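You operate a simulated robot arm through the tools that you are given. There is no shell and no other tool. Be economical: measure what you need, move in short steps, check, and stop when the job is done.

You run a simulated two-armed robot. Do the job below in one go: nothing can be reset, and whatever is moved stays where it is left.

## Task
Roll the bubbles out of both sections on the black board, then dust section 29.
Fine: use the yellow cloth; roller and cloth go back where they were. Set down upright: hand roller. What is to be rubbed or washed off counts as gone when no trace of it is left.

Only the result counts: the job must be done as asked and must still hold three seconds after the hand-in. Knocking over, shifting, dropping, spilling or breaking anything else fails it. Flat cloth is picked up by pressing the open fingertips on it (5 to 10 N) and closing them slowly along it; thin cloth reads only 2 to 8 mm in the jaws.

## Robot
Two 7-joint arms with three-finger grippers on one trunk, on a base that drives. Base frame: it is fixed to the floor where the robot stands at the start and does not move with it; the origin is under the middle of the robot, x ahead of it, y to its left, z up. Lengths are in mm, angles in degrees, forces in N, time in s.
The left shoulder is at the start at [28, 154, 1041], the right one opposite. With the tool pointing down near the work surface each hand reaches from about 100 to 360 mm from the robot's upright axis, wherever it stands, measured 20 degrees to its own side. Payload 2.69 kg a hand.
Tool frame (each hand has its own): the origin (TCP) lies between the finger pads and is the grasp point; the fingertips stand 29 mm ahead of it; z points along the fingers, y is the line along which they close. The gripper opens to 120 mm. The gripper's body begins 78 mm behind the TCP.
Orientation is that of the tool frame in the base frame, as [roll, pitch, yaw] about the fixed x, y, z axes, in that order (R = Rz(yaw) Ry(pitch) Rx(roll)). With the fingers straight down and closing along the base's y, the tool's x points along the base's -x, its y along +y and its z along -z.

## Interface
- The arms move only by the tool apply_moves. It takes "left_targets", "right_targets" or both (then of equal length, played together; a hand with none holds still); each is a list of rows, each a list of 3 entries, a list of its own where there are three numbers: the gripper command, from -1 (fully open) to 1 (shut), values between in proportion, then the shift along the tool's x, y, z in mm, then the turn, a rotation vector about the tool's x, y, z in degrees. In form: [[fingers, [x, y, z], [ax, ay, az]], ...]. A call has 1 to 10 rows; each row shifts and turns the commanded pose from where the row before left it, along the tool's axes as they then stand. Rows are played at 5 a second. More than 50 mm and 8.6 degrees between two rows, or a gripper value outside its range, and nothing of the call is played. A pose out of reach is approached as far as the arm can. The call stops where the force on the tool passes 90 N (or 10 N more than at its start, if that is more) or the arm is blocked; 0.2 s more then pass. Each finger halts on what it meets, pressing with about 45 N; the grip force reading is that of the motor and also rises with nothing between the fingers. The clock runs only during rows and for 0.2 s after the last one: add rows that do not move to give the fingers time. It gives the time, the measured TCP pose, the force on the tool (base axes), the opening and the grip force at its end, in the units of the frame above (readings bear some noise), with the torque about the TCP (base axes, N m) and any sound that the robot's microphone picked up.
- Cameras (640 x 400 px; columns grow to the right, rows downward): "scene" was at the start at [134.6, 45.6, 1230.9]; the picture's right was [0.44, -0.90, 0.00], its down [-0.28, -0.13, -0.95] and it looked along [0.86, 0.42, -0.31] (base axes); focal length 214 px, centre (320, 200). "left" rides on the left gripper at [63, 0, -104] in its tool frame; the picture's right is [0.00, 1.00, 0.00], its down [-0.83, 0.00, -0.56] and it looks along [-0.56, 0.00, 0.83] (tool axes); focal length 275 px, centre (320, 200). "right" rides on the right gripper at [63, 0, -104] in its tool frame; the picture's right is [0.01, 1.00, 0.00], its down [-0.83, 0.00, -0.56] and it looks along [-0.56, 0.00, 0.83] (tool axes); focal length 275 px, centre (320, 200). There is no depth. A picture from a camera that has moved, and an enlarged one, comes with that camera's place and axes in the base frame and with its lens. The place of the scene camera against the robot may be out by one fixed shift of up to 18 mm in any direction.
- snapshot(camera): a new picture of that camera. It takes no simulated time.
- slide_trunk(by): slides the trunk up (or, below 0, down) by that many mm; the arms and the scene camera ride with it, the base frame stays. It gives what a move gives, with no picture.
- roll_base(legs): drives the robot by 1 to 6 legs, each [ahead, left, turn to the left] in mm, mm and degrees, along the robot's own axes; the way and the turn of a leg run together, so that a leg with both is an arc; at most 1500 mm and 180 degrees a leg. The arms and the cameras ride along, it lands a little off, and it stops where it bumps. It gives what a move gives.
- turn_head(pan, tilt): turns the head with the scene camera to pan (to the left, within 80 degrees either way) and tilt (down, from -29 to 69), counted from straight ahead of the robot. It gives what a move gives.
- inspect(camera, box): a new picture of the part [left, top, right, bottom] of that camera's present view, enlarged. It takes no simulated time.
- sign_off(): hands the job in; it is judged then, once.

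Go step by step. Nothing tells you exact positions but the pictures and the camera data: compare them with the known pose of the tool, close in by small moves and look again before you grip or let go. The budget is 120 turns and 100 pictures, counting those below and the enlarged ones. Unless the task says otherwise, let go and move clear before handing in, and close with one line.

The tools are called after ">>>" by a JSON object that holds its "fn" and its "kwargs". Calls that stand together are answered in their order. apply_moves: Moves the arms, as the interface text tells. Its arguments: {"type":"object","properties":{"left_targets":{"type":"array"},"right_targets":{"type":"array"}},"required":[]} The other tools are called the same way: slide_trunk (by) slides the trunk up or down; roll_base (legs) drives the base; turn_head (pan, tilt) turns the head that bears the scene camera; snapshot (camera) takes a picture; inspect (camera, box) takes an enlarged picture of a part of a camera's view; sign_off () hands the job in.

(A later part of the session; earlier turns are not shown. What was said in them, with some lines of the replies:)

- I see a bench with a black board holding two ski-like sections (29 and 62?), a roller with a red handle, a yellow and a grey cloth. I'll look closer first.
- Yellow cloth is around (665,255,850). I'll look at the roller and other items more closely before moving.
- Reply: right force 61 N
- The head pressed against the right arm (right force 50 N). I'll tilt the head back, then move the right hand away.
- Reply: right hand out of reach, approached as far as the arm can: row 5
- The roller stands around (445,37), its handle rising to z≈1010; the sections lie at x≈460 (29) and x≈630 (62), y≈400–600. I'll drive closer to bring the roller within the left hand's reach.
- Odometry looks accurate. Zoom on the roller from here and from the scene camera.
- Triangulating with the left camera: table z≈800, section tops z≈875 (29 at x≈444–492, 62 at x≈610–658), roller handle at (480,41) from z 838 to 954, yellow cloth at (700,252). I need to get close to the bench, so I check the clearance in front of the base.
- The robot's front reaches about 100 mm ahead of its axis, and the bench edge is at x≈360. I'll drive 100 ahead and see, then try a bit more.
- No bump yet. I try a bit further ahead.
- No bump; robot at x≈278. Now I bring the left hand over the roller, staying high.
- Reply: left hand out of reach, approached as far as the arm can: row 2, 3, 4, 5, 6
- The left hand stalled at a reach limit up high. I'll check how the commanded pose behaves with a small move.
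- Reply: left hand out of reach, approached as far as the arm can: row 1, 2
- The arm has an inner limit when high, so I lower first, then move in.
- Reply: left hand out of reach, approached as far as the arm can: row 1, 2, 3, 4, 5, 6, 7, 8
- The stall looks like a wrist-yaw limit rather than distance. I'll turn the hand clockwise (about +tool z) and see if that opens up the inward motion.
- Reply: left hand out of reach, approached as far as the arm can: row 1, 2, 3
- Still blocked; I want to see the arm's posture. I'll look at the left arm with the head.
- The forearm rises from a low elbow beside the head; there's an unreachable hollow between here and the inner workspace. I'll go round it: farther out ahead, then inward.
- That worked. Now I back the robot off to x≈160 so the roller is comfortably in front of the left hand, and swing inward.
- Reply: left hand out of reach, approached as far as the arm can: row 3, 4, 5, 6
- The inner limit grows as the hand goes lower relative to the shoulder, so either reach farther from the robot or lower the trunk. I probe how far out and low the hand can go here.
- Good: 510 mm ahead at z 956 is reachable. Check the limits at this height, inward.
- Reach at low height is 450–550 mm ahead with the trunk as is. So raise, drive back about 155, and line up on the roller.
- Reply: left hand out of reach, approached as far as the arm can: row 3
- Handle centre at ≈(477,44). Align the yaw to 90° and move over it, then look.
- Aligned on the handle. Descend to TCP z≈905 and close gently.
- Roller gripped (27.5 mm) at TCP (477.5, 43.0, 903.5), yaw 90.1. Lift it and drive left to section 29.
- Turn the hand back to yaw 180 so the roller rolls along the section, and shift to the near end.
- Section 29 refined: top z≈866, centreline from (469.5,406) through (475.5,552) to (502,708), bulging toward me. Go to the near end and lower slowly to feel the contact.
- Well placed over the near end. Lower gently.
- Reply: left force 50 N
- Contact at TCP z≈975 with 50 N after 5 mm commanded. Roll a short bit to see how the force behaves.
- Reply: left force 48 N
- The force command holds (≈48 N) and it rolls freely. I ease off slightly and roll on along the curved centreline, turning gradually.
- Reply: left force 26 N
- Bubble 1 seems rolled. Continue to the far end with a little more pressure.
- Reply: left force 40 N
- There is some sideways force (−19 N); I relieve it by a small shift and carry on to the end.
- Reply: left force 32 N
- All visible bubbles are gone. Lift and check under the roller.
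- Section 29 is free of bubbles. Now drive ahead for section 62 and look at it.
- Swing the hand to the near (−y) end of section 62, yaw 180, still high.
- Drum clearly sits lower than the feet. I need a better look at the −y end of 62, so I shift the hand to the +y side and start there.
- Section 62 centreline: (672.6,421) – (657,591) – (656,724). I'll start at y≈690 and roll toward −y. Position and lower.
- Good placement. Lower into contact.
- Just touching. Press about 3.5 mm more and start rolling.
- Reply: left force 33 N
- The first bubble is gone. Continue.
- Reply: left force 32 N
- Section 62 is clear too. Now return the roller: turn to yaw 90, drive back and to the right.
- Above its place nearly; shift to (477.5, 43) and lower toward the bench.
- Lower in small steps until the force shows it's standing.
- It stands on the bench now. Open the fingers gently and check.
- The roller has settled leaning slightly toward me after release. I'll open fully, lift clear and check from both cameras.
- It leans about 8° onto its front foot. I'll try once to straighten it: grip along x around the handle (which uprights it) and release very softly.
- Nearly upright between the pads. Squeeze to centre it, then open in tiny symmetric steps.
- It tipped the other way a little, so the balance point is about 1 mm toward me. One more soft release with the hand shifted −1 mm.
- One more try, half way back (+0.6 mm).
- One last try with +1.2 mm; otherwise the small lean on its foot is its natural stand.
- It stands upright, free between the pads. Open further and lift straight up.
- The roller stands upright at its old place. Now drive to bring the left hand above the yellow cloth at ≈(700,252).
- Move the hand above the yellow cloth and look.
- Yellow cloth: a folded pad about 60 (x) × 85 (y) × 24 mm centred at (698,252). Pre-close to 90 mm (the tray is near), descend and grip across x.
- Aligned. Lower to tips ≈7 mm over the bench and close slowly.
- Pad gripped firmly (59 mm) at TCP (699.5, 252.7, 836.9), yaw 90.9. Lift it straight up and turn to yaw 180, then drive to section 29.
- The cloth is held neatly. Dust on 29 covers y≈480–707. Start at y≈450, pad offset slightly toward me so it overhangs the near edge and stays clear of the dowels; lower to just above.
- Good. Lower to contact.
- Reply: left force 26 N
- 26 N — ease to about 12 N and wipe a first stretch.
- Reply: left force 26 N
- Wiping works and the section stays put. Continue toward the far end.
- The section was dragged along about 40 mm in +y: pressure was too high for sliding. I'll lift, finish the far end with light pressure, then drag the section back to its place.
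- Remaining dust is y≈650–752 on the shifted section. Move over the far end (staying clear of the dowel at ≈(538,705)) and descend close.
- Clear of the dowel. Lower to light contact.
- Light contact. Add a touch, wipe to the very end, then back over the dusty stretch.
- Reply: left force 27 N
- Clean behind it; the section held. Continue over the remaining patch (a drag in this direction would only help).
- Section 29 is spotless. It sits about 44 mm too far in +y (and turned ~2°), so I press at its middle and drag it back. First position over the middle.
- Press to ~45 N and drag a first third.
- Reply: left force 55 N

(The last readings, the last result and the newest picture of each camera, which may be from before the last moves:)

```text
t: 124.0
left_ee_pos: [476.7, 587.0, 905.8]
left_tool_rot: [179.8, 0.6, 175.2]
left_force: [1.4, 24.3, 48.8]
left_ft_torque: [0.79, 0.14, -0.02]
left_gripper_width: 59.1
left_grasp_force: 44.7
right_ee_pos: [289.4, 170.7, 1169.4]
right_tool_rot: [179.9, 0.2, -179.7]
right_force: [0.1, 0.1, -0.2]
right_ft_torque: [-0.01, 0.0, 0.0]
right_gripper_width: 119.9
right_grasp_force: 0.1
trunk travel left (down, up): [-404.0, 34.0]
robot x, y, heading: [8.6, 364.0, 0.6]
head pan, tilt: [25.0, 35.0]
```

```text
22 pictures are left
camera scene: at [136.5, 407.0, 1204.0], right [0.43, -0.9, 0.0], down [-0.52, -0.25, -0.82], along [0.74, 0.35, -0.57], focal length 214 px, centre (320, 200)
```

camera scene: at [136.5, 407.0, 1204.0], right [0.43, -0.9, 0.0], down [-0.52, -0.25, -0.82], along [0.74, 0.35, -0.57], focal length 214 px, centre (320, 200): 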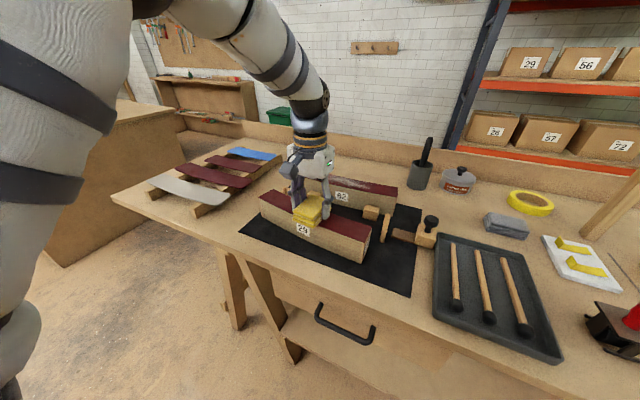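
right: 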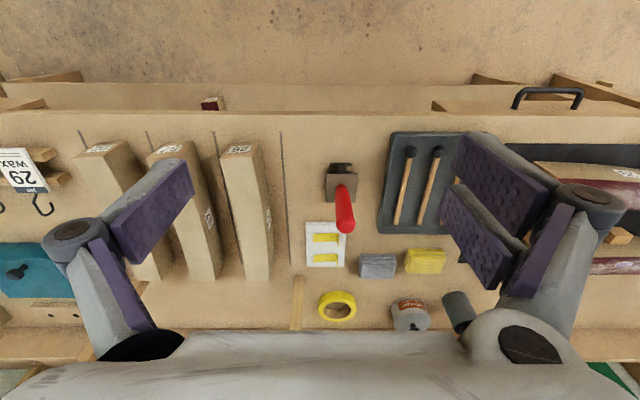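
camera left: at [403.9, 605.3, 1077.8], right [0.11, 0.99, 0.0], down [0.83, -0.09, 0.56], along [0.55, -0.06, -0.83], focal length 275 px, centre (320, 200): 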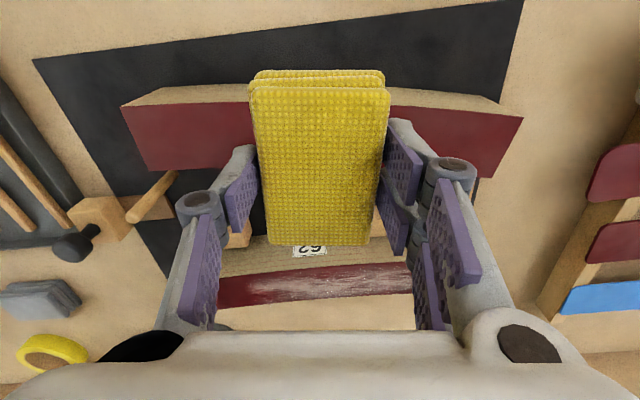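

>>> {"fn": "inspect", "kwargs": {"camera": "scene", "box": [200, 130, 380, 270]}}

```text
2.86 times, centred on (290, 200) of scene
camera zoom: at [136.5, 407.0, 1204.0], right [0.43, -0.9, 0.0], down [-0.52, -0.25, -0.82], along [0.74, 0.35, -0.57], focal length 613 px, centre (406, 200)
```

zoom: 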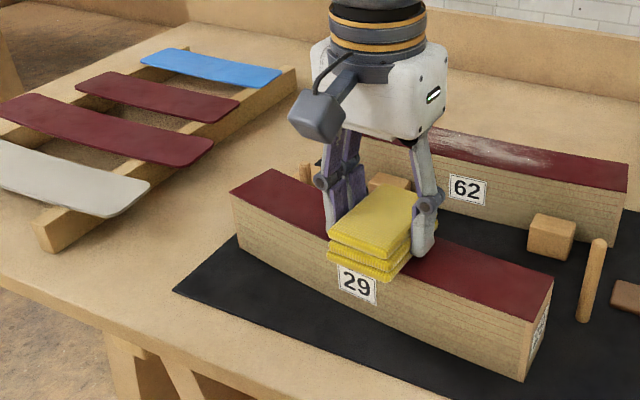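

The pad just slides; the section stays. I'll put the cloth back first, then push the section back by its end face with closed fingers. Lift, turn, and drive to the cloth's place.

>>> {"fn": "apply_moves", "kwargs": {"left_targets": [[0.5, [0, 0, -10], [0, 0, 0]], [0.5, [-10, 0, -45], [0, 0, 0]], [0.5, [-20, 0, -45], [0, 0, 0]], [0.5, [-20, 0, 0], [0, 0, 0]]]}}

>>> {"fn": "apply_moves", "kwargs": {"left_targets": [[0.5, [0, 0, 0], [0, 0, 8.5]], [0.5, [0, 0, 0], [0, 0, 8.5]], [0.5, [0, 0, 0], [0, 0, 8.5]], [0.5, [0, 0, 0], [0, 0, 8.5]], [0.5, [0, 0, 0], [0, 0, 8.5]], [0.5, [0, 0, 0], [0, 0, 8.5]], [0.5, [0, 0, 0], [0, 0, 8.5]], [0.5, [0, 0, 0], [0, 0, 8.5]], [0.5, [0, 0, 0], [0, 0, 8.5]], [0.5, [0, 0, 0], [0, 0, 7.8]]]}}

>>> {"fn": "roll_base", "kwargs": {"legs": [[0, -325, 0], [170, 0, 0]]}}

>>> {"fn": "turn_head", "kwargs": {"pan": 5, "tilt": 35}}

```text
t: 125.0
left_ee_pos: [527.9, 580.8, 1003.1]
left_tool_rot: [180.0, -0.2, 175.0]
left_force: [0.2, -0.4, -1.0]
left_ft_torque: [-0.02, 0.02, 0.01]
left_gripper_width: 59.0
left_grasp_force: 45.0
right_ee_pos: [292.8, 169.3, 1167.5]
right_tool_rot: [180.0, 0.0, -179.7]
right_force: [-0.3, -0.6, -0.4]
right_ft_torque: [0.03, 0.03, -0.02]
right_gripper_width: 120.1
right_grasp_force: 0.0
trunk travel left (down, up): [-404.0, 34.0]
robot x, y, heading: [9.6, 364.9, 0.2]
head pan, tilt: [25.0, 35.0]
```

```text
t: 127.2
left_ee_pos: [527.7, 580.5, 1002.9]
left_tool_rot: [179.9, 0.0, 90.6]
left_force: [-0.2, -0.6, -0.2]
left_ft_torque: [0.03, -0.01, 0.02]
left_gripper_width: 58.8
left_grasp_force: 45.6
right_ee_pos: [293.6, 168.2, 1168.6]
right_tool_rot: [179.9, 0.2, -179.7]
right_force: [0.3, 0.5, 0.1]
right_ft_torque: [0.0, 0.02, -0.02]
right_gripper_width: 120.0
right_grasp_force: 0.0
trunk travel left (down, up): [-404.0, 34.0]
robot x, y, heading: [9.2, 366.5, 0.6]
head pan, tilt: [25.0, 35.0]
```

```text
t: 131.3
left_ee_pos: [703.1, 252.5, 1000.4]
left_tool_rot: [179.8, 0.0, 90.7]
left_force: [0.9, -0.2, -0.3]
left_ft_torque: [-0.04, 0.0, 0.0]
left_gripper_width: 59.0
left_grasp_force: 45.0
right_ee_pos: [465.7, -156.5, 1168.8]
right_tool_rot: [179.9, 0.1, -180.0]
right_force: [0.9, -0.3, 0.1]
right_ft_torque: [0.0, 0.03, 0.01]
right_gripper_width: 119.9
right_grasp_force: 0.1
trunk travel left (down, up): [-404.0, 34.0]
robot x, y, heading: [184.0, 39.6, 0.1]
head pan, tilt: [25.0, 35.0]
```

```text
t: 132.1
left_ee_pos: [702.3, 254.3, 1003.0]
left_tool_rot: [179.9, 0.1, 90.7]
left_force: [-0.2, 0.1, -0.1]
left_ft_torque: [0.01, -0.03, -0.01]
left_gripper_width: 58.9
left_grasp_force: 44.4
right_ee_pos: [465.5, -157.9, 1167.7]
right_tool_rot: [179.9, 0.1, -180.0]
right_force: [0.4, -0.8, 0.2]
right_ft_torque: [0.02, -0.02, -0.02]
right_gripper_width: 119.9
right_grasp_force: 0.1
trunk travel left (down, up): [-404.0, 34.0]
robot x, y, heading: [182.1, 40.4, 0.1]
head pan, tilt: [5.0, 35.0]
```

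Directly above the cloth's place. Descend to just above the bench.

>>> {"fn": "apply_moves", "kwargs": {"left_targets": [[0.5, [-1, -3, 40], [0, 0, 0]], [0.5, [0, 0, 40], [0, 0, 0]], [0.5, [0, 0, 40], [0, 0, 0]], [0.5, [0, 0, 30], [0, 0, 0]], [0.5, [0, 0, 10], [0, 0, 0]], [0.5, [0, 0, 3], [0, 0, 0]], [0.5, [0, 0, 0], [0, 0, 0]]]}}

>>> {"fn": "snapshot", "kwargs": {"camera": "left"}}

```text
t: 133.7
left_ee_pos: [700.6, 253.1, 839.2]
left_tool_rot: [179.8, 0.0, 90.7]
left_force: [-0.3, -0.7, 0.4]
left_ft_torque: [-0.03, -0.01, 0.01]
left_gripper_width: 58.8
left_grasp_force: 45.0
right_ee_pos: [466.4, -156.9, 1168.8]
right_tool_rot: [179.9, 0.0, 180.0]
right_force: [0.2, 0.0, -0.3]
right_ft_torque: [-0.02, 0.02, 0.02]
right_gripper_width: 120.2
right_grasp_force: 0.0
trunk travel left (down, up): [-404.0, 34.0]
robot x, y, heading: [184.6, 36.4, 0.1]
head pan, tilt: [5.0, 35.0]
```

```text
20 pictures are left
camera left: at [699.8, 315.3, 942.1], right [1.0, 0.01, 0.0], down [0.0, -0.83, 0.56], along [0.01, -0.56, -0.83], focal length 275 px, centre (320, 200)
```

left: 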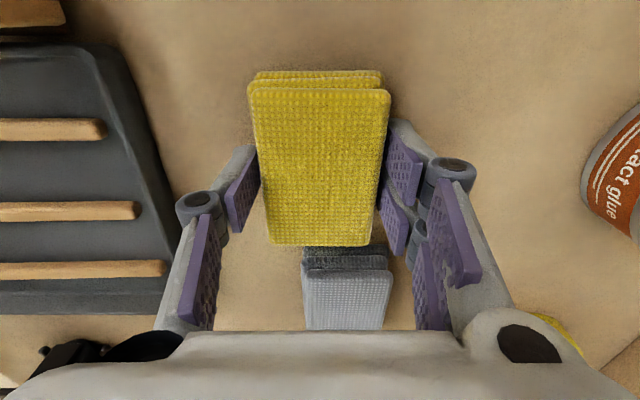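

Matches the pick-up picture. Lower the last millimetres, open to 90 mm, and rise.

>>> {"fn": "apply_moves", "kwargs": {"left_targets": [[0.5, [0, 0, 1.5], [0, 0, 0]], [0.5, [0, 0, 1.2], [0, 0, 0]], [0.5, [0, 0, 0], [0, 0, 0]], [0, [0, 0, 0], [0, 0, 0]], [-0.2, [0, 0, 0], [0, 0, 0]], [-0.5, [0, 0, 0], [0, 0, 0]], [-0.5, [0, 0, 0], [0, 0, 0]], [-0.5, [0, 0, -20], [0, 0, 0]], [-0.5, [0, 0, -45], [0, 0, 0]], [-0.5, [0, 0, -45], [0, 0, 0]]]}}

>>> {"fn": "apply_moves", "kwargs": {"left_targets": [[1, [0, 0, -45], [0, 0, 0]], [1, [0, 0, 0], [0, 0, 0]], [1, [0, 0, 0], [0, 0, 0]]]}}

>>> {"fn": "snapshot", "kwargs": {"camera": "left"}}

>>> {"fn": "snapshot", "kwargs": {"camera": "scene"}}

```text
t: 135.9
left_ee_pos: [699.9, 251.0, 947.3]
left_tool_rot: [-180.0, 0.1, 90.6]
left_force: [0.2, 0.0, -0.1]
left_ft_torque: [-0.01, -0.05, 0.01]
left_gripper_width: 89.8
left_grasp_force: 0.1
right_ee_pos: [463.8, -157.8, 1168.6]
right_tool_rot: [179.8, 0.1, -179.9]
right_force: [0.1, 0.2, 0.1]
right_ft_torque: [-0.02, -0.03, 0.0]
right_gripper_width: 119.9
right_grasp_force: 0.1
trunk travel left (down, up): [-404.0, 34.0]
robot x, y, heading: [181.0, 38.1, 0.2]
head pan, tilt: [5.0, 35.0]
```

```text
t: 136.7
left_ee_pos: [701.0, 253.6, 992.1]
left_tool_rot: [179.9, 0.0, 90.6]
left_force: [0.5, 0.1, 1.1]
left_ft_torque: [0.05, -0.02, -0.01]
left_gripper_width: 0.2
left_grasp_force: 28.9
right_ee_pos: [466.2, -156.7, 1169.1]
right_tool_rot: [179.9, 0.1, -179.9]
right_force: [-0.3, -0.9, -0.1]
right_ft_torque: [0.01, -0.02, -0.04]
right_gripper_width: 120.2
right_grasp_force: 0.0
trunk travel left (down, up): [-404.0, 34.0]
robot x, y, heading: [183.5, 37.0, 0.1]
head pan, tilt: [5.0, 35.0]
```

```text
19 pictures are left
camera left: at [699.6, 315.9, 1094.1], right [1.0, 0.01, 0.0], down [0.0, -0.83, 0.56], along [0.01, -0.56, -0.83], focal length 275 px, centre (320, 200)
```

left: 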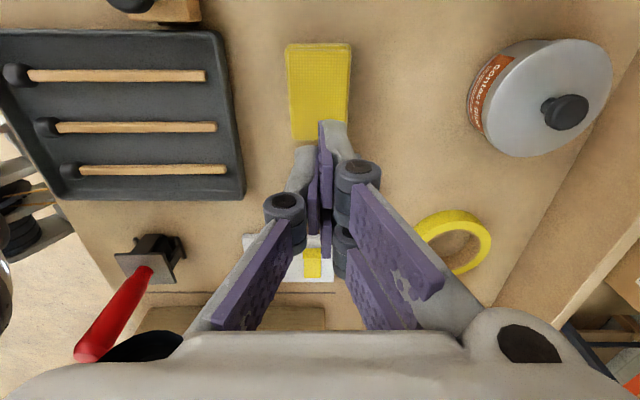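

```text
18 pictures are left
camera scene: at [321.3, 50.1, 1203.5], right [0.09, -1.0, 0.0], down [-0.57, -0.05, -0.82], along [0.82, 0.07, -0.57], focal length 214 px, centre (320, 200)
```

scene: 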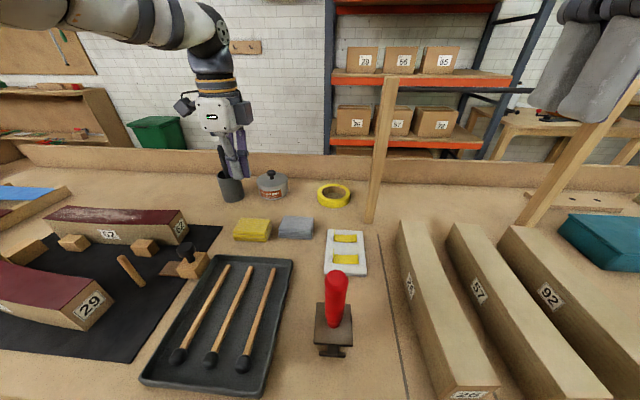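

Cloth is back and the roller stands. Now go back to push section 29 into place with closed fingers: drive back, then left.

>>> {"fn": "roll_base", "kwargs": {"legs": [[-175, 0, 0], [0, 412, 0]]}}

>>> {"fn": "turn_head", "kwargs": {"pan": 25, "tilt": 35}}

>>> {"fn": "apply_moves", "kwargs": {"left_targets": [[1, [45, -10, 0], [0, 0, 0]], [1, [45, -10, 0], [0, 0, 0]], [1, [40, -10, 0], [0, 0, 0]], [1, [0, 0, 0], [0, 0, 0]]]}}

>>> {"fn": "snapshot", "kwargs": {"camera": "left"}}

>>> {"fn": "inspect", "kwargs": {"camera": "scene", "box": [200, 130, 400, 280]}}

```text
t: 141.5
left_ee_pos: [527.2, 667.0, 989.8]
left_tool_rot: [179.8, -0.1, 90.6]
left_force: [-0.1, 0.1, -0.2]
left_ft_torque: [-0.01, 0.04, 0.02]
left_gripper_width: 0.1
left_grasp_force: 28.7
right_ee_pos: [291.2, 257.4, 1169.0]
right_tool_rot: [179.8, 0.1, -179.9]
right_force: [0.0, -1.4, -0.2]
right_ft_torque: [-0.02, 0.03, 0.0]
right_gripper_width: 120.1
right_grasp_force: 0.1
trunk travel left (down, up): [-404.0, 34.0]
robot x, y, heading: [6.9, 448.8, 0.3]
head pan, tilt: [5.0, 35.0]
```

```text
t: 142.4
left_ee_pos: [526.5, 666.5, 991.1]
left_tool_rot: [180.0, 0.0, 90.6]
left_force: [0.6, 0.1, 0.3]
left_ft_torque: [-0.04, 0.03, 0.02]
left_gripper_width: 0.3
left_grasp_force: 28.7
right_ee_pos: [291.2, 257.3, 1167.5]
right_tool_rot: [179.9, 0.0, -179.7]
right_force: [-0.3, -0.1, -0.5]
right_ft_torque: [-0.01, -0.01, 0.01]
right_gripper_width: 119.9
right_grasp_force: 0.1
trunk travel left (down, up): [-404.0, 34.0]
robot x, y, heading: [11.0, 448.2, 0.2]
head pan, tilt: [25.0, 35.0]
```

```text
t: 143.4
left_ee_pos: [494.6, 795.8, 992.6]
left_tool_rot: [179.9, 0.0, 90.6]
left_force: [0.2, 0.6, -0.3]
left_ft_torque: [0.01, -0.03, 0.02]
left_gripper_width: 0.0
left_grasp_force: 28.1
right_ee_pos: [291.9, 255.8, 1168.4]
right_tool_rot: [180.0, 0.2, -179.8]
right_force: [0.1, 0.2, 0.0]
right_ft_torque: [0.02, 0.0, 0.0]
right_gripper_width: 120.1
right_grasp_force: 0.0
trunk travel left (down, up): [-404.0, 34.0]
robot x, y, heading: [9.3, 451.8, 0.2]
head pan, tilt: [25.0, 35.0]
```

```text
17 pictures are left
camera left: at [493.7, 858.2, 1095.1], right [1.0, 0.01, 0.0], down [0.01, -0.83, 0.56], along [0.01, -0.56, -0.83], focal length 275 px, centre (320, 200)
```

left: 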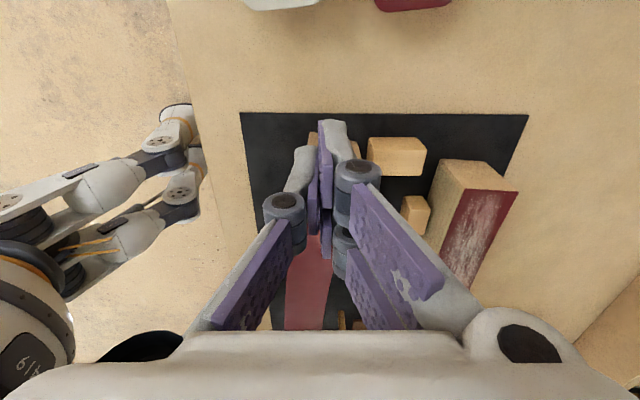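

```text
2.67 times, centred on (300, 205) of scene
camera zoom: at [139.2, 492.9, 1203.5], right [0.43, -0.9, 0.0], down [-0.52, -0.24, -0.82], along [0.74, 0.35, -0.57], focal length 572 px, centre (373, 187)
```

zoom: 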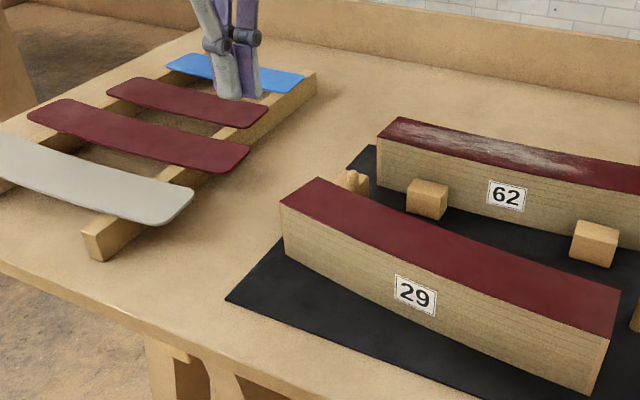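

Section seen clearly; its end face is at y≈750, x 485–533. Lower the closed fingers beyond the end.

>>> {"fn": "apply_moves", "kwargs": {"left_targets": [[1, [0, 11, 40], [0, 0, 0]], [1, [0, 0, 40], [0, 0, 0]], [1, [0, 0, 40], [0, 0, 0]], [1, [0, 0, 8], [0, 0, 0]], [1, [-15, 0, 0], [0, 0, 0]], [1, [0, 0, 0], [0, 0, 0]]]}}

>>> {"fn": "inspect", "kwargs": {"camera": "scene", "box": [200, 130, 400, 280]}}

>>> {"fn": "snapshot", "kwargs": {"camera": "left"}}

```text
t: 144.8
left_ee_pos: [506.7, 782.4, 864.8]
left_tool_rot: [179.9, 0.0, 90.7]
left_force: [1.4, -0.6, 0.9]
left_ft_torque: [0.0, 0.01, -0.02]
left_gripper_width: 0.2
left_grasp_force: 28.7
right_ee_pos: [291.5, 257.5, 1168.6]
right_tool_rot: [180.0, 0.0, -179.8]
right_force: [0.0, -0.1, -0.4]
right_ft_torque: [0.04, 0.03, 0.03]
right_gripper_width: 120.1
right_grasp_force: 0.0
trunk travel left (down, up): [-404.0, 34.0]
robot x, y, heading: [9.6, 450.8, 0.3]
head pan, tilt: [25.0, 35.0]
```

```text
2.67 times, centred on (300, 205) of scene
camera zoom: at [139.0, 493.5, 1203.5], right [0.43, -0.9, 0.0], down [-0.52, -0.24, -0.82], along [0.74, 0.35, -0.57], focal length 572 px, centre (373, 187)
```

zoom: 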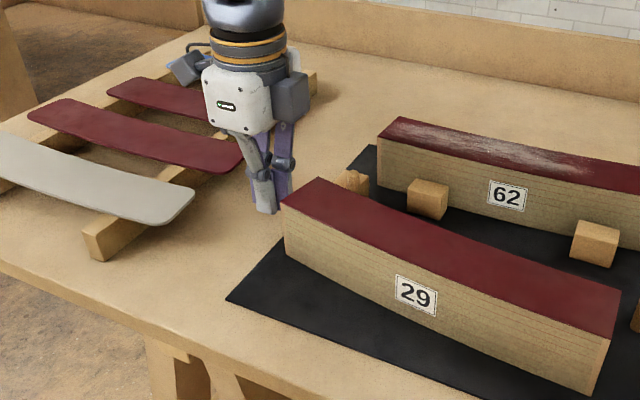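

```text
14 pictures are left
camera left: at [505.4, 844.6, 966.1], right [1.0, 0.01, 0.0], down [0.01, -0.83, 0.56], along [0.01, -0.56, -0.83], focal length 275 px, centre (320, 200)
```

left: 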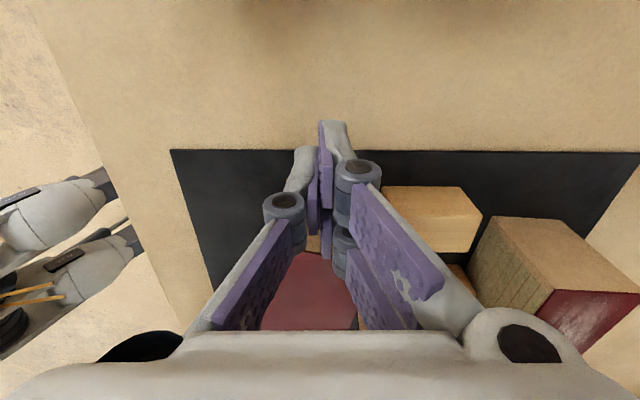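

Push −y: approach 20 mm, then 40 mm with a slight −x drift.

>>> {"fn": "apply_moves", "kwargs": {"left_targets": [[1, [-10, 0, 0], [0, 0, 0]], [1, [-10, 0, 0], [0, 0, 0]], [1, [-8, -1.6, 0], [0, 0, 0]], [1, [-8, -1.6, 0], [0, 0, 0]], [1, [-8, -1.6, 0], [0, 0, 0]], [1, [-8, -1.6, 0], [0, 0, 0]], [1, [-7, -1.6, 0], [0, 0, 0]], [1, [0, 0, 0], [0, 0, 0]]]}}

>>> {"fn": "inspect", "kwargs": {"camera": "scene", "box": [200, 130, 400, 280]}}

```text
t: 146.6
left_ee_pos: [499.1, 722.5, 862.2]
left_tool_rot: [179.9, 0.0, 90.8]
left_force: [0.3, 3.1, 1.1]
left_ft_torque: [0.03, 0.01, 0.0]
left_gripper_width: 0.1
left_grasp_force: 28.7
right_ee_pos: [292.4, 257.3, 1168.5]
right_tool_rot: [179.9, 0.1, -179.8]
right_force: [-0.4, -0.2, 0.0]
right_ft_torque: [-0.02, -0.02, -0.01]
right_gripper_width: 120.0
right_grasp_force: 0.0
trunk travel left (down, up): [-404.0, 34.0]
robot x, y, heading: [9.9, 453.1, 0.1]
head pan, tilt: [25.0, 35.0]
```

```text
2.67 times, centred on (300, 205) of scene
camera zoom: at [139.0, 493.6, 1203.5], right [0.43, -0.9, 0.0], down [-0.52, -0.24, -0.82], along [0.74, 0.35, -0.57], focal length 572 px, centre (373, 187)
```

zoom: 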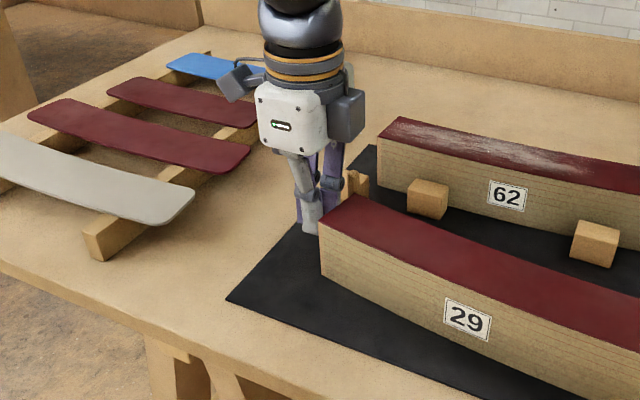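

It slides back nicely. Push the last few mm, then back off and look.

>>> {"fn": "apply_moves", "kwargs": {"left_targets": [[1, [-4.5, -1, 0], [0, 0, 0]], [1, [0, 0, 0], [0, 0, 0]], [1, [25, 0, 0], [0, 0, 0]], [1, [25, 0, -20], [0, 0, 0]], [1, [0, 0, -45], [0, 0, 0]], [1, [0, 0, -45], [0, 0, 0]], [1, [0, 0, -30], [0, 0, 0]], [1, [0, 0, 0], [0, 0, 0]]]}}

>>> {"fn": "roll_base", "kwargs": {"legs": [[0, -76, 0]]}}

>>> {"fn": "inspect", "kwargs": {"camera": "scene", "box": [240, 130, 420, 280]}}

```text
t: 148.4
left_ee_pos: [496.2, 768.5, 1003.9]
left_tool_rot: [179.9, 0.0, 90.9]
left_force: [-0.2, -0.6, -0.5]
left_ft_torque: [0.0, -0.02, 0.02]
left_gripper_width: 0.2
left_grasp_force: 29.1
right_ee_pos: [292.2, 255.5, 1168.3]
right_tool_rot: [180.0, 0.1, -179.7]
right_force: [-0.2, -0.3, -0.5]
right_ft_torque: [0.0, 0.02, 0.03]
right_gripper_width: 120.2
right_grasp_force: 0.1
trunk travel left (down, up): [-404.0, 34.0]
robot x, y, heading: [7.0, 450.6, 0.2]
head pan, tilt: [25.0, 35.0]
```

```text
t: 149.6
left_ee_pos: [496.4, 690.8, 1004.6]
left_tool_rot: [179.8, -0.1, 90.9]
left_force: [0.2, -0.8, 0.8]
left_ft_torque: [0.0, 0.04, -0.01]
left_gripper_width: 0.0
left_grasp_force: 28.7
right_ee_pos: [292.1, 178.7, 1169.0]
right_tool_rot: [179.9, 0.1, -179.7]
right_force: [-0.6, 0.2, 0.1]
right_ft_torque: [0.04, 0.02, 0.04]
right_gripper_width: 119.9
right_grasp_force: 0.1
trunk travel left (down, up): [-404.0, 34.0]
robot x, y, heading: [9.0, 373.3, 0.0]
head pan, tilt: [25.0, 35.0]
```

```text
2.67 times, centred on (330, 205) of scene
camera zoom: at [139.3, 415.6, 1203.5], right [0.43, -0.9, 0.0], down [-0.52, -0.24, -0.82], along [0.74, 0.35, -0.57], focal length 572 px, centre (293, 187)
```

zoom: 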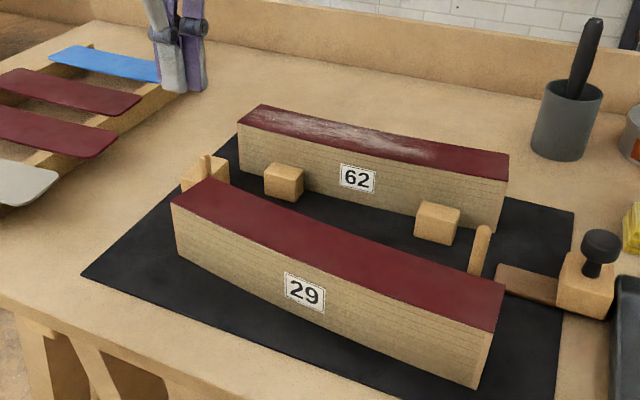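

Compared with the earlier picture, the section sits ~7 mm too far to −y now. I'll nudge it back from the other end: move the hand over there first.

>>> {"fn": "apply_moves", "kwargs": {"left_targets": [[1, [-45, -4, 0], [0, 0, 0]], [1, [-45, -4, 0], [0, 0, 0]], [1, [-45, -4, 0], [0, 0, 0]], [1, [-45, -4, 0], [0, 0, 0]], [1, [-45, -4, 0], [0, 0, 0]], [1, [-45, -4, 0], [0, 0, 0]], [1, [-46, -2, 0], [0, 0, 0]], [1, [0, 0, 40], [0, 0, 0]], [1, [0, 0, 0], [0, 0, 0]]]}}

>>> {"fn": "snapshot", "kwargs": {"camera": "left"}}

>>> {"fn": "inspect", "kwargs": {"camera": "scene", "box": [260, 130, 460, 290]}}

```text
t: 151.6
left_ee_pos: [473.5, 374.4, 965.9]
left_tool_rot: [179.9, -0.1, 90.8]
left_force: [-0.1, 0.6, 0.2]
left_ft_torque: [0.02, 0.0, -0.02]
left_gripper_width: 0.2
left_grasp_force: 28.7
right_ee_pos: [292.5, 178.8, 1168.9]
right_tool_rot: [179.9, 0.2, -179.8]
right_force: [0.1, 0.1, 0.2]
right_ft_torque: [-0.02, -0.01, 0.0]
right_gripper_width: 119.7
right_grasp_force: 0.2
trunk travel left (down, up): [-404.0, 34.0]
robot x, y, heading: [8.4, 375.6, 0.4]
head pan, tilt: [25.0, 35.0]
```

```text
11 pictures are left
camera left: at [472.5, 436.4, 1069.3], right [1.0, 0.01, 0.0], down [0.01, -0.83, 0.56], along [0.01, -0.56, -0.83], focal length 275 px, centre (320, 200)
```

left: 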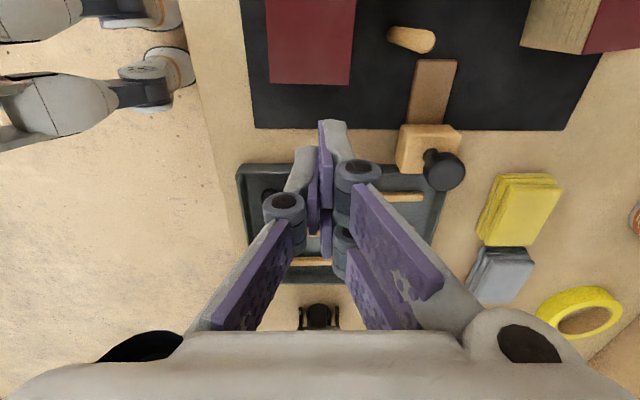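

```text
2.50 times, centred on (360, 210) of scene
camera zoom: at [139.1, 415.9, 1203.6], right [0.43, -0.9, 0.0], down [-0.52, -0.24, -0.82], along [0.74, 0.35, -0.57], focal length 536 px, centre (220, 175)
```

zoom: 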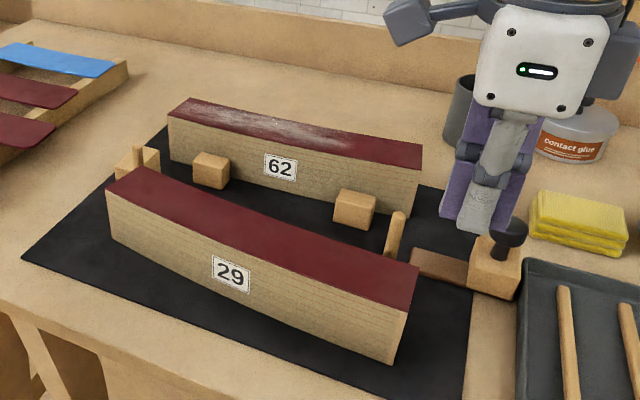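

The near end face is at y≈397 (was ≈406). Lower the fingers and push gently +y by about 9 mm.

>>> {"fn": "apply_moves", "kwargs": {"left_targets": [[1, [0, -4, 40], [0, 0, 0]], [1, [0, 0, 40], [0, 0, 0]], [1, [0, 0, 22], [0, 0, 0]], [1, [8, 0, 0], [0, 0, 0]], [1, [5, 0, 0], [0, 0, 0]], [1, [3, 0, 0], [0, 0, 0]], [1, [3, 0, 0], [0, 0, 0]], [1, [0, 0, 0], [0, 0, 0]]]}}

```text
t: 153.4
left_ee_pos: [471.1, 394.6, 862.9]
left_tool_rot: [179.9, -0.1, 90.7]
left_force: [-0.4, -2.8, 0.6]
left_ft_torque: [-0.03, 0.01, -0.01]
left_gripper_width: 0.0
left_grasp_force: 28.8
right_ee_pos: [292.2, 178.7, 1168.1]
right_tool_rot: [179.9, 0.1, -179.9]
right_force: [-0.2, -0.3, 0.8]
right_ft_torque: [0.01, -0.01, -0.01]
right_gripper_width: 119.9
right_grasp_force: 0.1
trunk travel left (down, up): [-404.0, 34.0]
robot x, y, heading: [6.5, 372.5, 0.1]
head pan, tilt: [25.0, 35.0]
```

>>> {"fn": "apply_moves", "kwargs": {"left_targets": [[1, [2, 0, 0], [0, 0, 0]], [1, [0, 0, 0], [0, 0, 0]], [1, [-20, 0, 0], [0, 0, 0]], [1, [0, 0, -45], [0, 0, 0]], [1, [0, 0, -45], [0, 0, 0]], [1, [0, 0, -45], [0, 0, 0]], [1, [0, 0, 0], [0, 0, 0]]]}}

>>> {"fn": "inspect", "kwargs": {"camera": "scene", "box": [240, 130, 420, 280]}}

```text
t: 155.0
left_ee_pos: [467.5, 375.4, 998.3]
left_tool_rot: [179.8, -0.1, 90.7]
left_force: [1.1, 0.2, 0.1]
left_ft_torque: [0.01, 0.04, 0.02]
left_gripper_width: 0.0
left_grasp_force: 28.5
right_ee_pos: [291.2, 179.7, 1168.5]
right_tool_rot: [179.9, 0.0, -179.8]
right_force: [0.6, -0.8, -0.1]
right_ft_torque: [0.02, -0.02, -0.01]
right_gripper_width: 120.0
right_grasp_force: 0.0
trunk travel left (down, up): [-404.0, 34.0]
robot x, y, heading: [9.6, 373.7, 0.4]
head pan, tilt: [25.0, 35.0]
```

```text
2.67 times, centred on (330, 205) of scene
camera zoom: at [139.6, 416.1, 1203.4], right [0.43, -0.9, 0.0], down [-0.52, -0.24, -0.82], along [0.74, 0.35, -0.57], focal length 572 px, centre (293, 187)
```

zoom: 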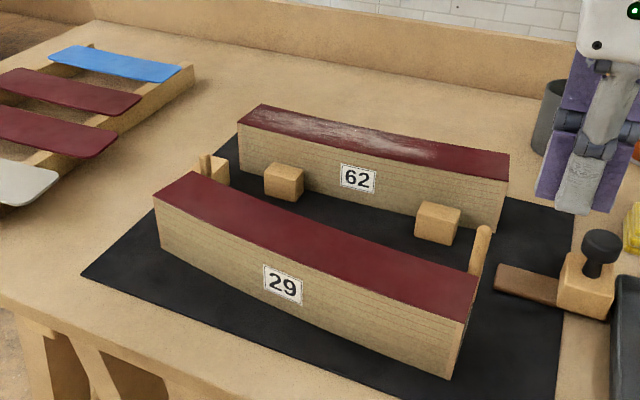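

It went about 12 mm too far: the finger's effective front is ~19 mm ahead, which I now know. Go round to the far end once more and push to TCP y≈727.

>>> {"fn": "roll_base", "kwargs": {"legs": [[0, 76, 0]]}}

>>> {"fn": "apply_moves", "kwargs": {"left_targets": [[1, [45, 4, 0], [0, 0, 0]], [1, [45, 4, 0], [0, 0, 0]], [1, [45, 5, 0], [0, 0, 0]], [1, [45, 5, 0], [0, 0, 0]], [1, [45, 5, 0], [0, 0, 0]], [1, [45, 5, 0], [0, 0, 0]], [1, [48, 5, 0], [0, 0, 0]], [1, [0, 0, 0], [0, 0, 0]]]}}

```text
t: 156.3
left_ee_pos: [468.2, 451.7, 998.3]
left_tool_rot: [179.8, 0.0, 90.7]
left_force: [-0.4, -0.3, -0.5]
left_ft_torque: [0.0, -0.01, 0.02]
left_gripper_width: 0.1
left_grasp_force: 28.2
right_ee_pos: [292.9, 256.4, 1168.4]
right_tool_rot: [179.9, 0.0, -179.8]
right_force: [-0.3, 0.9, -1.2]
right_ft_torque: [-0.05, -0.01, 0.01]
right_gripper_width: 119.7
right_grasp_force: 0.2
trunk travel left (down, up): [-404.0, 34.0]
robot x, y, heading: [8.3, 450.7, 0.2]
head pan, tilt: [25.0, 35.0]
```

```text
t: 158.1
left_ee_pos: [493.9, 771.0, 997.0]
left_tool_rot: [180.0, 0.0, 90.8]
left_force: [-0.7, -0.4, 0.9]
left_ft_torque: [0.02, 0.02, 0.0]
left_gripper_width: 0.0
left_grasp_force: 28.6
right_ee_pos: [291.7, 254.9, 1169.0]
right_tool_rot: [180.0, 0.1, -179.9]
right_force: [0.5, 0.5, -1.0]
right_ft_torque: [0.02, -0.02, 0.01]
right_gripper_width: 120.1
right_grasp_force: 0.1
trunk travel left (down, up): [-404.0, 34.0]
robot x, y, heading: [12.0, 452.2, 0.3]
head pan, tilt: [25.0, 35.0]
```

>>> {"fn": "apply_moves", "kwargs": {"left_targets": [[1, [0, 6, 45], [0, 0, 0]], [1, [0, 0, 45], [0, 0, 0]], [1, [0, 0, 43], [0, 0, 0]], [1, [-12, 0, 0], [0, 0, 0]], [1, [-12, 0, 0], [0, 0, 0]], [1, [-8, 0, 0], [0, 0, 0]], [1, [-5, 0, 0], [0, 0, 0]], [1, [-5, 0, 0], [0, 0, 0]], [1, [0, 0, 0], [0, 0, 0]]]}}

>>> {"fn": "inspect", "kwargs": {"camera": "scene", "box": [200, 130, 400, 280]}}

```text
t: 160.1
left_ee_pos: [503.9, 727.8, 865.0]
left_tool_rot: [-180.0, -0.1, 90.8]
left_force: [0.3, 1.8, -0.8]
left_ft_torque: [0.04, -0.02, 0.0]
left_gripper_width: 0.0
left_grasp_force: 28.5
right_ee_pos: [290.6, 257.1, 1168.1]
right_tool_rot: [179.9, 0.1, -179.9]
right_force: [0.9, -0.2, -0.3]
right_ft_torque: [0.02, -0.01, 0.01]
right_gripper_width: 120.2
right_grasp_force: 0.1
trunk travel left (down, up): [-404.0, 34.0]
robot x, y, heading: [10.3, 446.7, 0.2]
head pan, tilt: [25.0, 35.0]
```

```text
2.67 times, centred on (300, 205) of scene
camera zoom: at [139.0, 492.6, 1203.5], right [0.43, -0.9, 0.0], down [-0.52, -0.24, -0.82], along [0.74, 0.35, -0.57], focal length 572 px, centre (373, 187)
```

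zoom: 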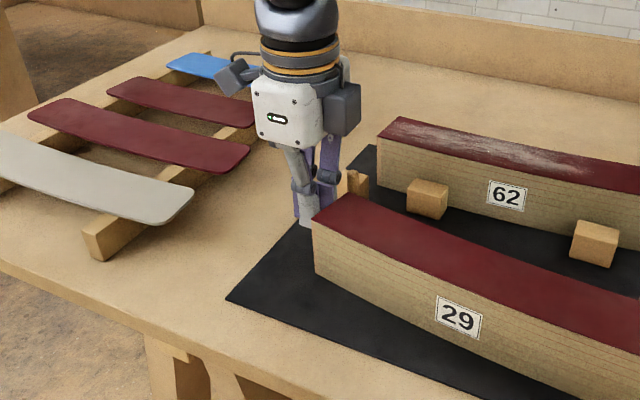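

About 5 mm short by comparison; push 4.5 mm more, back off and compare from the original vantage.

>>> {"fn": "apply_moves", "kwargs": {"left_targets": [[1, [-4.5, 0, 0], [0, 0, 0]], [1, [0, 0, 0], [0, 0, 0]], [1, [25, 0, 0], [0, 0, 0]], [1, [20, 0, -20], [0, 0, 0]], [1, [0, 0, -45], [0, 0, 0]], [1, [0, 0, -45], [0, 0, 0]], [1, [0, 0, -30], [0, 0, 0]]]}}

>>> {"fn": "roll_base", "kwargs": {"legs": [[0, -76, 0]]}}

>>> {"fn": "inspect", "kwargs": {"camera": "scene", "box": [240, 130, 420, 280]}}

```text
t: 161.7
left_ee_pos: [503.6, 769.9, 1005.3]
left_tool_rot: [180.0, 0.0, 90.8]
left_force: [-0.2, -0.4, -0.3]
left_ft_torque: [0.02, 0.02, -0.03]
left_gripper_width: 0.0
left_grasp_force: 29.0
right_ee_pos: [290.7, 255.0, 1168.2]
right_tool_rot: [179.9, 0.1, -179.7]
right_force: [-0.3, 0.3, -0.1]
right_ft_torque: [-0.01, 0.0, -0.02]
right_gripper_width: 120.0
right_grasp_force: 0.1
trunk travel left (down, up): [-404.0, 34.0]
robot x, y, heading: [9.2, 451.5, 0.3]
head pan, tilt: [25.0, 35.0]
```

```text
t: 162.9
left_ee_pos: [502.5, 695.2, 1005.0]
left_tool_rot: [-180.0, -0.1, 90.9]
left_force: [0.6, 0.5, -0.3]
left_ft_torque: [0.02, 0.0, 0.0]
left_gripper_width: 0.2
left_grasp_force: 28.9
right_ee_pos: [293.2, 181.4, 1169.2]
right_tool_rot: [179.9, 0.1, -179.7]
right_force: [0.1, -0.6, -0.8]
right_ft_torque: [0.04, -0.03, 0.02]
right_gripper_width: 119.6
right_grasp_force: 0.1
trunk travel left (down, up): [-404.0, 34.0]
robot x, y, heading: [9.0, 374.4, 0.3]
head pan, tilt: [25.0, 35.0]
```

```text
2.67 times, centred on (330, 205) of scene
camera zoom: at [139.3, 417.6, 1203.5], right [0.43, -0.9, 0.0], down [-0.52, -0.25, -0.82], along [0.74, 0.35, -0.57], focal length 572 px, centre (293, 187)
```

zoom: 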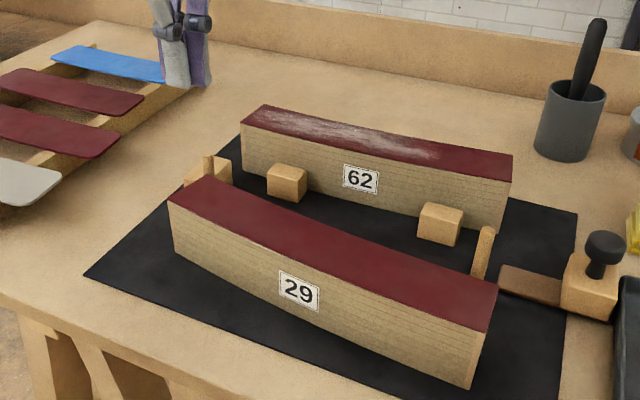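

Section 29 is back in its original place within a millimetre or two, clean and bubble-free. Last check of the roller and cloth.

>>> {"fn": "turn_head", "kwargs": {"pan": -25, "tilt": 30}}

>>> {"fn": "snapshot", "kwargs": {"camera": "scene"}}

>>> {"fn": "inspect", "kwargs": {"camera": "left", "box": [200, 20, 600, 330]}}

```text
t: 164.1
left_ee_pos: [502.9, 696.6, 1006.6]
left_tool_rot: [180.0, 0.1, 90.8]
left_force: [0.4, -0.6, 0.0]
left_ft_torque: [-0.01, 0.02, -0.02]
left_gripper_width: 0.0
left_grasp_force: 28.4
right_ee_pos: [293.6, 181.4, 1168.3]
right_tool_rot: [179.9, 0.2, -179.7]
right_force: [-0.1, 0.3, -0.1]
right_ft_torque: [-0.01, 0.0, 0.02]
right_gripper_width: 119.8
right_grasp_force: 0.0
trunk travel left (down, up): [-404.0, 34.0]
robot x, y, heading: [11.3, 374.3, 0.4]
head pan, tilt: [-25.0, 30.0]
```

```text
6 pictures are left
camera scene: at [142.0, 342.9, 1211.3], right [-0.42, -0.91, 0.0], down [-0.45, 0.21, -0.87], along [0.79, -0.36, -0.5], focal length 214 px, centre (320, 200)
```

scene: 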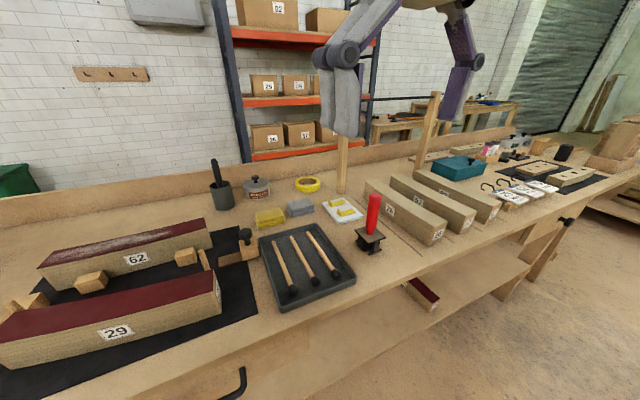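

```text
1.29 times, centred on (400, 175) of left
camera zoom: at [501.6, 759.0, 1107.7], right [1.0, 0.01, 0.0], down [0.01, -0.83, 0.56], along [0.01, -0.56, -0.83], focal length 355 px, centre (217, 232)
```

zoom: 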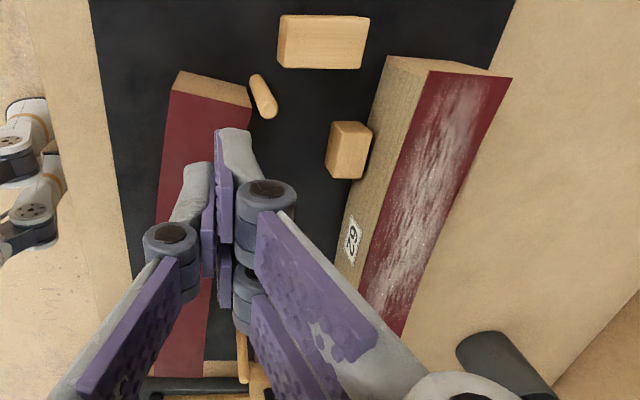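

The roller stands upright, the yellow cloth is back in place, both sections show no bubbles, and section 29 shows no dust. Both hands are clear, so I'm handing in.

>>> {"fn": "sign_off", "kwargs": {}}

```text
The job is handed in.
```

I rolled the bubbles out of sections 29 and 62, dusted 29 with the yellow cloth, and put the roller (standing upright) and the cloth back where they were. While wiping, I dragged section 29 about 43 mm along the board. I pushed it back to within a few millimetres of its original spot, possibly turned very slightly.
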